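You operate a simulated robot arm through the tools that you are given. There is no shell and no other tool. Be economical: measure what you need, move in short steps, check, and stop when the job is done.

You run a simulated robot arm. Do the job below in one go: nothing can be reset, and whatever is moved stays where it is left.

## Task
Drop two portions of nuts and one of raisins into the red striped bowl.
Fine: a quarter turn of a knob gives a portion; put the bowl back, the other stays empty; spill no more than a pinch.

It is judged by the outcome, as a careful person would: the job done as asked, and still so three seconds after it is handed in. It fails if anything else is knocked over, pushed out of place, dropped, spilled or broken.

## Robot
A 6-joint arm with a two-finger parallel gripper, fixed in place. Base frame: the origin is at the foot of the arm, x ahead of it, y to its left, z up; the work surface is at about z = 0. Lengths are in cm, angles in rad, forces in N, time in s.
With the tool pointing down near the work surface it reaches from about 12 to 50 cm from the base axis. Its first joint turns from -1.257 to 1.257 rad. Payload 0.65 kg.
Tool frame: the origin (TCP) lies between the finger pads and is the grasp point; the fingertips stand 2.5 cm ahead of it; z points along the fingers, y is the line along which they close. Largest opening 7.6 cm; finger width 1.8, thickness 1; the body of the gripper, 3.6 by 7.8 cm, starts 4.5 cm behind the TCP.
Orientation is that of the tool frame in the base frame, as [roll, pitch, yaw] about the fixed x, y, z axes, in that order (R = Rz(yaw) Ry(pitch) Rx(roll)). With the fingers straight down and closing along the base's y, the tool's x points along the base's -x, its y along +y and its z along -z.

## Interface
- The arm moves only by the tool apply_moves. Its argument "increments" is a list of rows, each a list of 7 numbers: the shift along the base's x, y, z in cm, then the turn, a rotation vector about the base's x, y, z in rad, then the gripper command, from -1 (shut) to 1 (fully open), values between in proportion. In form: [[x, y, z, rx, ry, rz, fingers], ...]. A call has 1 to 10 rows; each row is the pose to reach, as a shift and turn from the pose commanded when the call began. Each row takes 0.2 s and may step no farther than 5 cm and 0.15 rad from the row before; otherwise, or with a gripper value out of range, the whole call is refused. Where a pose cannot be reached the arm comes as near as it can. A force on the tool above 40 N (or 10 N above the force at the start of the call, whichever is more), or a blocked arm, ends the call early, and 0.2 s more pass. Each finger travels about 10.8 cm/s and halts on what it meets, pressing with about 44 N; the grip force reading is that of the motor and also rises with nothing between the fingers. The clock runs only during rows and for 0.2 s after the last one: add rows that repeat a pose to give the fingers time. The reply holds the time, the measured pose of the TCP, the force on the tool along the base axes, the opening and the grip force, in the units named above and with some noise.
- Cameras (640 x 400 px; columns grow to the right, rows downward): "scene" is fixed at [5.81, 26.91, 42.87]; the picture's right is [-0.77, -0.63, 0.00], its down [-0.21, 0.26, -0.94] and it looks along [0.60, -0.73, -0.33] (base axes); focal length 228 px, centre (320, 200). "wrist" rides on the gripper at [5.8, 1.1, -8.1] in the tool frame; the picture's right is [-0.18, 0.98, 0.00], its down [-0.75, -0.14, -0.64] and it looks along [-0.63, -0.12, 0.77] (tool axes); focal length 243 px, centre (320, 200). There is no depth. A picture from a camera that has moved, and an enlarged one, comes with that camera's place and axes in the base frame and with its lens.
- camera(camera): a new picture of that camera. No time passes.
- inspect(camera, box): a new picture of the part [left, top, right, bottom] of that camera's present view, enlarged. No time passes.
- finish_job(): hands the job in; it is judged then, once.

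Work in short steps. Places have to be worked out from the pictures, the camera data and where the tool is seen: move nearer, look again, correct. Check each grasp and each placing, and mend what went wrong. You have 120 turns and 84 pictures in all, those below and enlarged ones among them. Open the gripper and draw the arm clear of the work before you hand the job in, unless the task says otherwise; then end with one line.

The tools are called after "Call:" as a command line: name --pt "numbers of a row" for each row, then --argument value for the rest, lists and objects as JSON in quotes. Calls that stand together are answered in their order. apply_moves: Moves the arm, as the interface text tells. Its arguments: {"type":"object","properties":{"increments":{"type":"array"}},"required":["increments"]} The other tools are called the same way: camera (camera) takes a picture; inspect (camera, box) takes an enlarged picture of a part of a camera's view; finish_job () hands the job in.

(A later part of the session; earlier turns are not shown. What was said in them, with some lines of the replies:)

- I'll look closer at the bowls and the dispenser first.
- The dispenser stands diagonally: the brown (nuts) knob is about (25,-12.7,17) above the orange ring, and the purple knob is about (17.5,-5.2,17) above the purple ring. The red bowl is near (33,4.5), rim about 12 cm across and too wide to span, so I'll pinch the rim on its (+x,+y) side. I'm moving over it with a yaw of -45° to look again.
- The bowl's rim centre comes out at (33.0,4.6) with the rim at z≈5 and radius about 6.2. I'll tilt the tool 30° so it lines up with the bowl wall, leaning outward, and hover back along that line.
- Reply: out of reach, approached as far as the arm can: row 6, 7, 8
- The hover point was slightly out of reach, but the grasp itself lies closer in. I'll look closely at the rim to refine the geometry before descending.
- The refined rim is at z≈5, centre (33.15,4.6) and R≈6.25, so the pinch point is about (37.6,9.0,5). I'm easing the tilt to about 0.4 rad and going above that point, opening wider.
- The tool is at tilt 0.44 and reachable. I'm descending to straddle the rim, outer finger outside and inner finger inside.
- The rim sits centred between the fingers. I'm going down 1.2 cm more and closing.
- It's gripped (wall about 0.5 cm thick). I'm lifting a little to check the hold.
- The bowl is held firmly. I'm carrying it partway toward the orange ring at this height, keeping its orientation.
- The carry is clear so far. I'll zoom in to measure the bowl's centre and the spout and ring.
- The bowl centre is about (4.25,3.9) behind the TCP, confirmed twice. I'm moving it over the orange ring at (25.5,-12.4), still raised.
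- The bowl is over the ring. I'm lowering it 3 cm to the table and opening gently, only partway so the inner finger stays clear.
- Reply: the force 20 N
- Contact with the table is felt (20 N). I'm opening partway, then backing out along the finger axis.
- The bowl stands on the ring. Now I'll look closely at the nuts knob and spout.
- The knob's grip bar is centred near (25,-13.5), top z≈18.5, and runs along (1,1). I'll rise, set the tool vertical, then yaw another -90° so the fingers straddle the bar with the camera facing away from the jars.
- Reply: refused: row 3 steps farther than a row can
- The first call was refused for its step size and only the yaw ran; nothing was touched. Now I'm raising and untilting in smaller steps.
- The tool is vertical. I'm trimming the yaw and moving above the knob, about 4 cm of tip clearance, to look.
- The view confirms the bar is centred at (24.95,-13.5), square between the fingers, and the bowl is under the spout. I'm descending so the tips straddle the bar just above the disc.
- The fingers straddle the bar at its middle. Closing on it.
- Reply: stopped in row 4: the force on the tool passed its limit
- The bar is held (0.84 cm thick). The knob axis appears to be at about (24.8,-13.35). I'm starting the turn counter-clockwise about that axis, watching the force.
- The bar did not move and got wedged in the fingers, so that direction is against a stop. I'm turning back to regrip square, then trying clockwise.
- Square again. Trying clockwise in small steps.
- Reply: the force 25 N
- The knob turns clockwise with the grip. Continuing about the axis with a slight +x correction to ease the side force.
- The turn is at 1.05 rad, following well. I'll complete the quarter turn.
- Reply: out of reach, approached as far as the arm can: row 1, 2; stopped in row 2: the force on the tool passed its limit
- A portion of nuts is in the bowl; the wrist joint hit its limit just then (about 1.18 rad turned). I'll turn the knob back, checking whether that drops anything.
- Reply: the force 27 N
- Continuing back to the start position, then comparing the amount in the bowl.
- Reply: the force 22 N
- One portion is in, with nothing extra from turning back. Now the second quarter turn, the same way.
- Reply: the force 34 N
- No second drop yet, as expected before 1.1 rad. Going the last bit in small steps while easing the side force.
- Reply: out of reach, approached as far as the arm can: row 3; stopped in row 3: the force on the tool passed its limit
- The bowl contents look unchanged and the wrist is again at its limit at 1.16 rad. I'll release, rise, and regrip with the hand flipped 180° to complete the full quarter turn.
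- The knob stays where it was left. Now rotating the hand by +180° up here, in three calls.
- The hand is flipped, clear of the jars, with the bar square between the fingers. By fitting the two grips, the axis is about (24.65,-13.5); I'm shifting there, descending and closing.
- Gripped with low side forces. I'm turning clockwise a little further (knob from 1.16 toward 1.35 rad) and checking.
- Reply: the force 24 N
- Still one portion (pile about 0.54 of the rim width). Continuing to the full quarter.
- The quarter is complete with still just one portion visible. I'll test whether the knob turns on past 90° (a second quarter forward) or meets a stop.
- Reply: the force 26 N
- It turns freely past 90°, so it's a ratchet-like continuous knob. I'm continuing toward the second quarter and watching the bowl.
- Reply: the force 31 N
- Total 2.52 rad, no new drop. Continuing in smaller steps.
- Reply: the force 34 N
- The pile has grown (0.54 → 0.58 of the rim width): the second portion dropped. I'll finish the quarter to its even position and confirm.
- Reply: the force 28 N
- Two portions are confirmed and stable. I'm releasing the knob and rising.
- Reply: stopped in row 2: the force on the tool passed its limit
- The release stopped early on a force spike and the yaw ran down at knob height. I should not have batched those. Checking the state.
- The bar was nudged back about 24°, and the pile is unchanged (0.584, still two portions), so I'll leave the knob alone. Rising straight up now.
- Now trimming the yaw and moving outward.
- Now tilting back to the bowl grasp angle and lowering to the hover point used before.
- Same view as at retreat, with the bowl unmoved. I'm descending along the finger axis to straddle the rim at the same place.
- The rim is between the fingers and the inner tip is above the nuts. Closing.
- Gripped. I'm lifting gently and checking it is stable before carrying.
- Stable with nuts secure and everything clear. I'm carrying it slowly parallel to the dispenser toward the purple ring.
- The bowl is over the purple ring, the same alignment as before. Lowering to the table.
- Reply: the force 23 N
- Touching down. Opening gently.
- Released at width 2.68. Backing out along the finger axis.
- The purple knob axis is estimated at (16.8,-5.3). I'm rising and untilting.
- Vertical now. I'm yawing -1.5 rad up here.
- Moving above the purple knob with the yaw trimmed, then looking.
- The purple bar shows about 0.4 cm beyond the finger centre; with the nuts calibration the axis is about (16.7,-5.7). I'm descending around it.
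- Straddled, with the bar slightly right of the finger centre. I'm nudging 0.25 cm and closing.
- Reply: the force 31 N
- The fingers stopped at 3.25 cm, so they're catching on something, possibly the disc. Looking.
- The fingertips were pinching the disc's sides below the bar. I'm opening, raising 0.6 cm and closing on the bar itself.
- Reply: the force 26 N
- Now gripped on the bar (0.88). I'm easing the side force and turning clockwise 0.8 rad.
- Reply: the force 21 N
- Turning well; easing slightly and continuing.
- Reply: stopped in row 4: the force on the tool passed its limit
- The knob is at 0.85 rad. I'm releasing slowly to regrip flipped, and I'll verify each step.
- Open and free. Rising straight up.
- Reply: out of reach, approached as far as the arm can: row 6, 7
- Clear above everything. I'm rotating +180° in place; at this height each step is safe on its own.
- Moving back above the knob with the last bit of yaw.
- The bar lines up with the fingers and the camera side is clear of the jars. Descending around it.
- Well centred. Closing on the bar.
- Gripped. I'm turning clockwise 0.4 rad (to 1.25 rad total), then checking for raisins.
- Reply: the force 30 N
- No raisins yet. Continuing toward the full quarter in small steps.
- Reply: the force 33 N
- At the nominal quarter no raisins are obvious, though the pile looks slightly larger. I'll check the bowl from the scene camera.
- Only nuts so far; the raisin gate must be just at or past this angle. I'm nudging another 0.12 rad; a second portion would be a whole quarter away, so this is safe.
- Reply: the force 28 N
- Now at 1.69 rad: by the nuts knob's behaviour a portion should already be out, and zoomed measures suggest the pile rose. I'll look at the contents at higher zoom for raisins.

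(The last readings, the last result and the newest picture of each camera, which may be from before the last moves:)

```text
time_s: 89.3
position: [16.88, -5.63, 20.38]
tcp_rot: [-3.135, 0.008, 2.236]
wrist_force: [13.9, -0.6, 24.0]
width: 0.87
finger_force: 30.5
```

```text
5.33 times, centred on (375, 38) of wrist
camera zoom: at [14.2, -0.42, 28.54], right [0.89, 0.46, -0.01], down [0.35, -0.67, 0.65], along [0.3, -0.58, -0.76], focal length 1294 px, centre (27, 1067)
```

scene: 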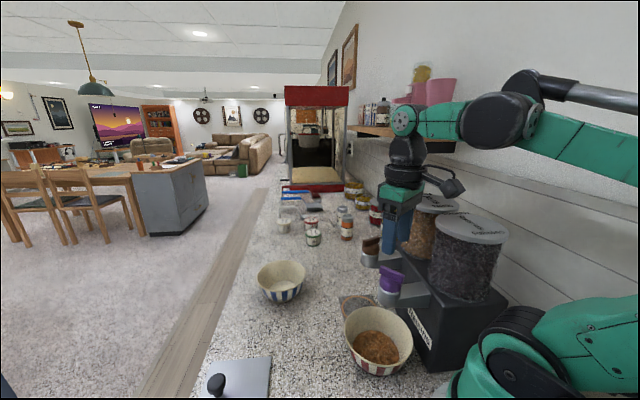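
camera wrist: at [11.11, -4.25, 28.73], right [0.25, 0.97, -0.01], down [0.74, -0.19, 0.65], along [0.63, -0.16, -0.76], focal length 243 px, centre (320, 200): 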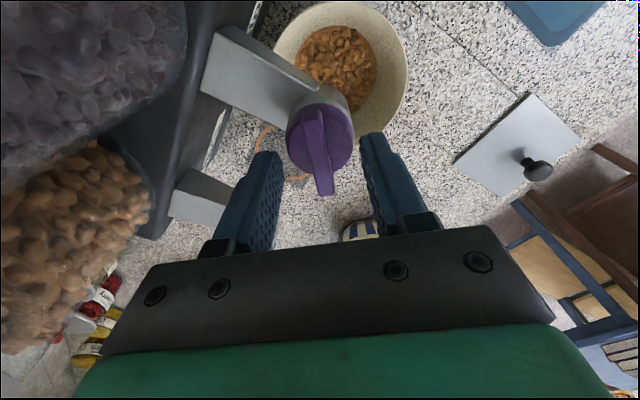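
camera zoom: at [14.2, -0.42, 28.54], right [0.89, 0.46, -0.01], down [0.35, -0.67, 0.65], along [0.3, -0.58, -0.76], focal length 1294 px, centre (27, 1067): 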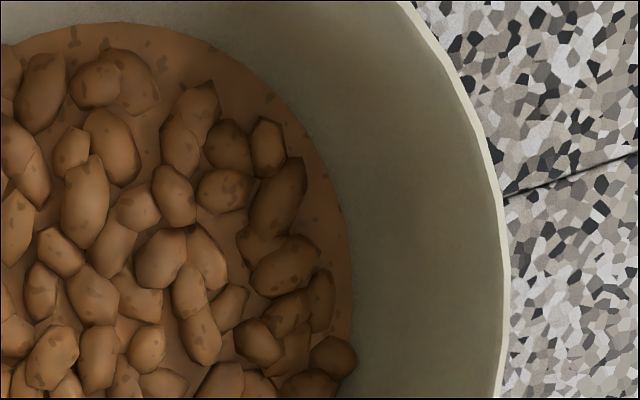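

Only nuts are visible on top. As a safe test (a further portion can't come before about 2.4 rad), I'm turning on to about 2.1 rad and watching for any change.

Call:
apply_moves --pt "0 0 0.1 0 0 -0.1 -1" --pt "0 0 0.15 0 0 -0.2 -1" --pt "0 0 0.15 0 0 -0.3 -1" --pt "0 0 0.15 0 0 -0.4 -1" --pt "0 0 0.15 0 0 -0.4 -1"

Call:
inspect --camera "wrist" --box '[200, 0, 440, 200]'

```text
time_s: 90.5
position: [16.88, -5.62, 20.82]
tcp_rot: [-3.137, 0.005, 1.836]
wrist_force: [22.4, 9.3, -26.5]
width: 0.9
finger_force: 30.8
```

```text
2.00 times, centred on (320, 100) of wrist
camera zoom: at [16.5, 0.24, 28.7], right [1.0, 0.08, 0.0], down [0.06, -0.76, 0.65], along [0.05, -0.64, -0.76], focal length 485 px, centre (320, 400)
```

zoom: 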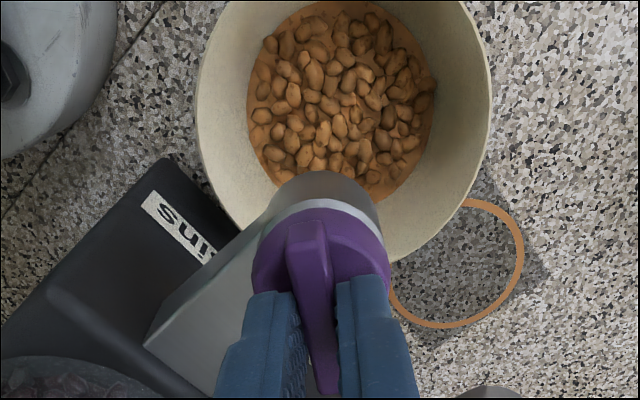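

No change up to 2.1 rad. I'll bring the knob back to its tidy quarter position, then release and view the bowl unobstructed.

Call:
apply_moves --pt "0 0 -0.1 0 0 0.13 -1" --pt "0 0 -0.15 0 0 0.26 -1" --pt "0 0 -0.15 0 0 0.39 -1" --pt "-0.03 0 -0.15 0 0 0.52 -1" --pt "-0.03 0 -0.15 0 0 0.52 -1"

```text
time_s: 91.7
position: [16.83, -5.62, 20.49]
tcp_rot: [-3.134, 0.005, 2.358]
wrist_force: [4.8, 11.2, 28.2]
width: 0.9
finger_force: 30.3
```

Releasing the knob gradually.

Call:
apply_moves --pt "0 0 0.15 0 0 0 -1" --pt "0 0 0.2 0 0 0 -0.8" --pt "0 0 0.2 0 0 0 -0.5" --pt "0 0 0.2 0 0 0 -0.2" --pt "0 0 0.2 0 0 0 0.1" --pt "0 0 0.2 0 0 0 0.1"

```text
time_s: 93.1
position: [16.87, -5.59, 20.71]
tcp_rot: [-3.135, 0.006, 2.357]
wrist_force: [-0.1, 0.5, 0.1]
width: 4.18
finger_force: 0.1
```

Open and free. Rising and moving outward.

Call:
apply_moves --pt "0 0 1.5 0 0 0 0.1" --pt "0 0 3 0 0 0 0.1" --pt "0 0 5 0 0 0 0.1" --pt "0 0 6.5 0 0 0 0.1" --pt "2 2 6.5 0 0 0 0.1" --pt "4.5 4.3 6.5 0 0 0 0.1" --pt "6.5 6.2 6.5 0 0 0 -0.1" --pt "8.3 8 4 0 0 0 -0.2" --pt "8.3 8 2 0 0 0 -0.2" --pt "8.3 8 2 0 0 0 -0.2"

Call:
inspect --camera "wrist" --box '[160, 0, 360, 125]'

```text
time_s: 95.3
position: [25.14, 2.39, 22.79]
tcp_rot: [-3.135, 0.005, 2.355]
wrist_force: [0.1, -0.8, 0.1]
width: 3.04
finger_force: 0.1
```

```text
3.20 times, centred on (260, 62) of wrist
camera zoom: at [21.88, 7.24, 30.75], right [0.83, 0.56, -0.01], down [0.43, -0.63, 0.65], along [0.36, -0.54, -0.76], focal length 776 px, centre (512, 640)
```

zoom: 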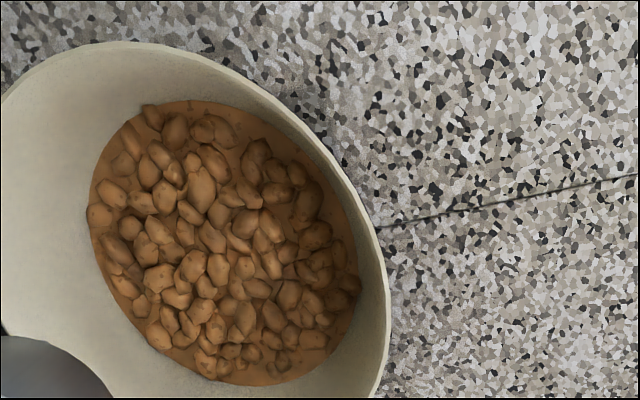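

All visible pieces are nuts, but the heap radius now works out about 0.4 cm larger than with two portions. For a strict comparison I'll return to the exact hover pose from which I photographed the two-portion bowl; it is on the way to the grasp anyway.

Call:
apply_moves --pt "0 0 -2 -0.076 0.076 0 -0.2" --pt "0 0 -4 -0.152 0.152 0 -0.25" --pt "0 0 -6 -0.228 0.228 0 -0.3" --pt "0 0 -8 -0.303 0.303 0 -0.3" --pt "0 0 -8.64 -0.303 0.303 0 -0.3" --pt "0 0 -8.64 -0.303 0.303 0 -0.3"

Call:
camera --camera "wrist"

```text
time_s: 96.7
position: [25.07, 2.46, 14.11]
tcp_rot: [-2.708, 0.003, 2.358]
wrist_force: [0.4, 0.0, -0.2]
width: 2.67
finger_force: 0.1
```

```text
7 pictures are left
camera wrist: at [24.14, 9.53, 20.94], right [0.76, 0.5, -0.41], down [0.63, -0.43, 0.65], along [0.15, -0.75, -0.64], focal length 243 px, centre (320, 200)
```

wrist: 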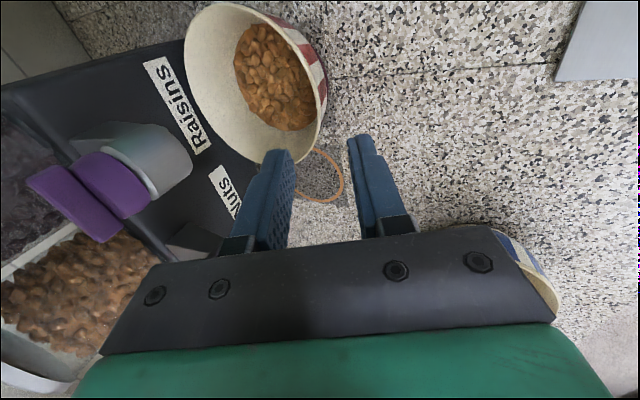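

Same pose, and the heap clearly grew: 82 px wide against 74 before (112 against 102 tall), with the bowl rim unchanged. So the raisin portion did go in; the heap is simply drawn nut-coloured. I'm descending to regrasp the rim at the place I released it.

Call:
apply_moves --pt "-0.6 -0.6 -1.9 0 0 0 -0.2" --pt "-1.2 -1.2 -3.8 0 0 0 -0.2" --pt "-1.8 -1.85 -5.7 0 0 0 -0.25" --pt "-2.4 -2.45 -7.4 0 0 0 -0.3" --pt "-2.9 -2.95 -9.0 0 0 0 -0.3" --pt "-2.9 -2.95 -9.0 0 0 0 -0.3"

Call:
camera --camera "wrist"

```text
time_s: 98.1
position: [22.23, -0.68, 5.07]
tcp_rot: [-2.708, 0.004, 2.358]
wrist_force: [-0.1, 0.1, 1.0]
width: 2.66
finger_force: 0.0
```

```text
6 pictures are left
camera wrist: at [21.23, 6.58, 11.92], right [0.76, 0.5, -0.41], down [0.63, -0.43, 0.65], along [0.15, -0.75, -0.64], focal length 243 px, centre (320, 200)
```

wrist: 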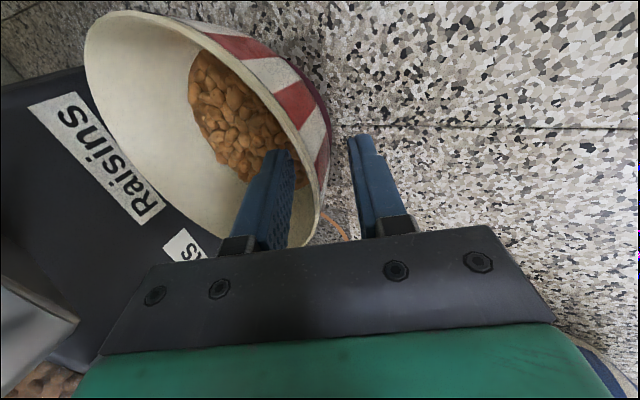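

Rim between the fingers as before. Closing.

Call:
apply_moves --pt "0.0 0.05 0 0 0 0 -0.5" --pt "0.0 0.05 0 0 0 0 -0.7" --pt "0.0 0.05 0 0 0 0 -0.85" --pt "0.0 0.05 0 0 0 0 -1" --pt "0.0 0.05 0 0 0 0 -1"

```text
time_s: 99.3
position: [22.26, -0.52, 5.15]
tcp_rot: [-2.706, 0.005, 2.357]
wrist_force: [-0.2, 0.3, 0.9]
width: 0.24
finger_force: 26.8
```

Gripped. Lifting gently.

Call:
apply_moves --pt "0 0 0.4 0 0 0 -1" --pt "0 0 0.9 0 0 0 -1" --pt "0 0 1.6 0 0 0 -1" --pt "0 0 2.3 0 0 0 -1" --pt "0 0 2.6 0 0 0 -1" --pt "0 0 2.6 0 0 0 -1"

```text
time_s: 100.7
position: [22.18, -0.6, 7.76]
tcp_rot: [-2.706, 0.006, 2.36]
wrist_force: [0.1, 0.5, -1.0]
width: 0.26
finger_force: 26.8
```

Held. I'm carrying it slowly back toward the original spot (target TCP about (37.6,8.65)).

Call:
apply_moves --pt "0.9 0.7 0 0 0 0 -1" --pt "2.2 1.6 0 0 0 0 -1" --pt "3.8 2.6 0 0 0 0 -1" --pt "5.4 3.6 0 0 0 0 -1" --pt "7.0 4.6 0 0 0 0 -1" --pt "8.6 5.6 0 0 0 0 -1" --pt "10.2 6.6 0 0 0 0 -1" --pt "11.6 7.4 0 0 0 0 -1" --pt "12.4 7.9 0 0 0 0 -1" --pt "12.4 7.9 0 0 0 0 -1"

```text
time_s: 102.9
position: [34.57, 7.5, 7.79]
tcp_rot: [-2.707, 0.006, 2.357]
wrist_force: [-1.1, -0.5, -1.6]
width: 0.24
finger_force: 26.4
```

Call:
apply_moves --pt "1.0 0.4 0 0 0 0 -1" --pt "2.0 0.8 0 0 0 0 -1" --pt "2.8 1.1 0 0 0 0 -1" --pt "3.0 1.2 0 0 0 0 -1" --pt "3.0 1.2 0 0 0 0 -1"

Call:
inspect --camera "scene" --box '[200, 180, 520, 390]'

```text
time_s: 104.1
position: [37.59, 8.62, 7.62]
tcp_rot: [-2.706, 0.004, 2.359]
wrist_force: [0.7, 0.1, -0.6]
width: 0.24
finger_force: 26.5
```

```text
1.90 times, centred on (360, 285) of scene
camera zoom: at [5.81, 26.91, 42.87], right [-0.77, -0.63, 0.0], down [-0.21, 0.26, -0.94], along [0.6, -0.73, -0.33], focal length 434 px, centre (244, 38)
```

zoom: 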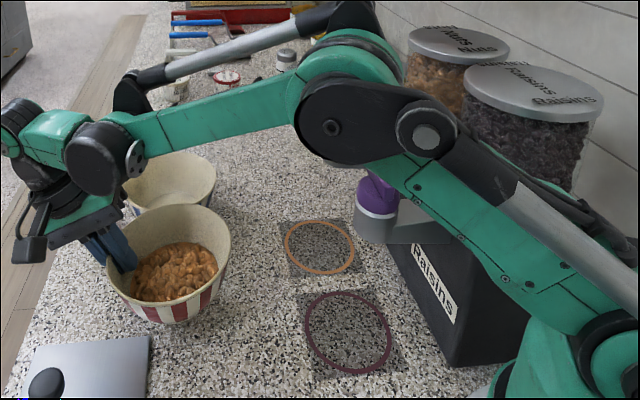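

No spills anywhere, and the bowl is above its original spot. Lowering gently.

Call:
apply_moves --pt "0 0 -0.8 0 0 0 -1" --pt "0 0 -1.6 0 0 0 -1" --pt "0 0 -2.2 0 0 0 -1" --pt "0 0 -2.6 0 0 0 -1" --pt "0 0 -2.6 0 0 0 -1"

```text
time_s: 105.3
position: [37.6, 8.68, 5.14]
tcp_rot: [-2.705, 0.005, 2.359]
wrist_force: [5.1, -6.9, 11.0]
width: 0.25
finger_force: 26.3
```

Touching the table. Opening gently.

Call:
apply_moves --pt "0 0 0 0 0 0 -0.8" --pt "0 0 0 0 0 0 -0.5" --pt "0 0 0 0 0 0 -0.3" --pt "0 0 0 0 0 0 -0.3"

```text
time_s: 106.3
position: [37.46, 8.59, 5.07]
tcp_rot: [-2.705, 0.005, 2.357]
wrist_force: [0.7, -0.2, 0.2]
width: 2.68
finger_force: 0.0
```

Backing out along the finger axis, then up.

Call:
apply_moves --pt "0.3 0.3 0.9 0 0 0 -0.3" --pt "0.6 0.6 1.8 0 0 0 -0.3" --pt "1.1 1.1 3.4 0 0 0 -0.3" --pt "1.5 1.5 5 0 0 0 -0.3" --pt "1.5 1.5 7 0 0 0 -0.3" --pt "1.5 1.5 9.5 0 0 0 -0.3" --pt "1.0 1.5 12 0 0 0 -0.3" --pt "0.5 1.5 14.5 0 0 0 -0.3" --pt "0.5 1.5 14.5 0 0 0 -0.3"

```text
time_s: 108.3
position: [38.09, 10.27, 19.68]
tcp_rot: [-2.709, 0.004, 2.358]
wrist_force: [0.1, -0.3, -0.5]
width: 2.66
finger_force: 0.0
```

Rising further toward the start pose, untilting, with the gripper open, then a final check.

Call:
apply_moves --pt "-1 -0.5 2.5 0.077 -0.077 0 0.2" --pt "-2.5 -1.5 5 0.154 -0.154 0 0.5" --pt "-4.5 -2.5 7.5 0.23 -0.23 0 1" --pt "-6.5 -3.5 10 0.307 -0.307 0 1" --pt "-8.5 -4.5 12 0.307 -0.307 0 1" --pt "-10.5 -5.5 14 0.307 -0.307 0 1" --pt "-12.5 -6.5 16 0.307 -0.307 0 1" --pt "-12.5 -6.5 16 0.307 -0.307 0 1"

Call:
inspect --camera "scene" --box '[200, 180, 520, 390]'

Call:
inspect --camera "scene" --box '[240, 260, 330, 370]'

```text
time_s: 110.1
position: [25.67, 3.47, 35.61]
tcp_rot: [3.141, 0.006, 2.357]
wrist_force: [0.1, 0.1, 1.1]
width: 7.61
finger_force: 0.0
```

```text
1.90 times, centred on (360, 285) of scene
camera zoom: at [5.8, 26.91, 42.87], right [-0.77, -0.63, 0.0], down [-0.21, 0.26, -0.94], along [0.6, -0.73, -0.33], focal length 434 px, centre (244, 38)
```

zoom: 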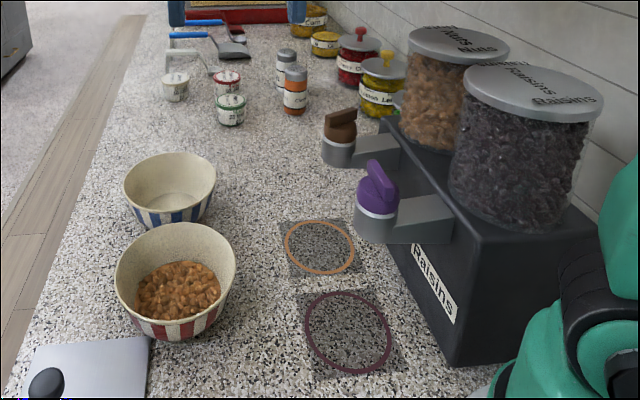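

```text
3.64 times, centred on (285, 315) of scene
camera zoom: at [5.8, 26.91, 42.87], right [-0.77, -0.63, 0.0], down [-0.21, 0.26, -0.94], along [0.6, -0.73, -0.33], focal length 828 px, centre (447, -218)
```

zoom: 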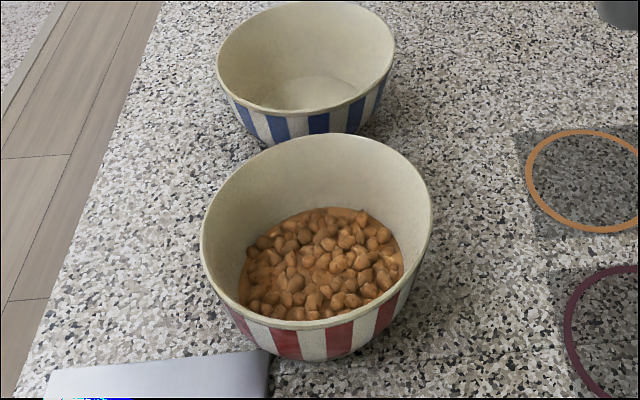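

The red striped bowl is back on its spot to within about half a centimetre, with two portions of nuts and one of raisins. The raisins can't be seen on top; I'm relying on the heap having grown only while the bowl stood under the raisin spout. The blue bowl is empty, nothing is spilled, and the arm is clear with the gripper open.

Call:
finish_job

```text
The job is handed in.
```

I handed in the job: the red striped bowl is back within about half a centimetre of its spot with two portions of nuts and, as far as I can tell, one of raisins. No raisins show on top; I judged that portion from the heap growing while the bowl stood under the raisin spout. The other bowl is empty, I saw no spills, and the nuts knob got nudged back about 24° after its second portion without dropping any more.
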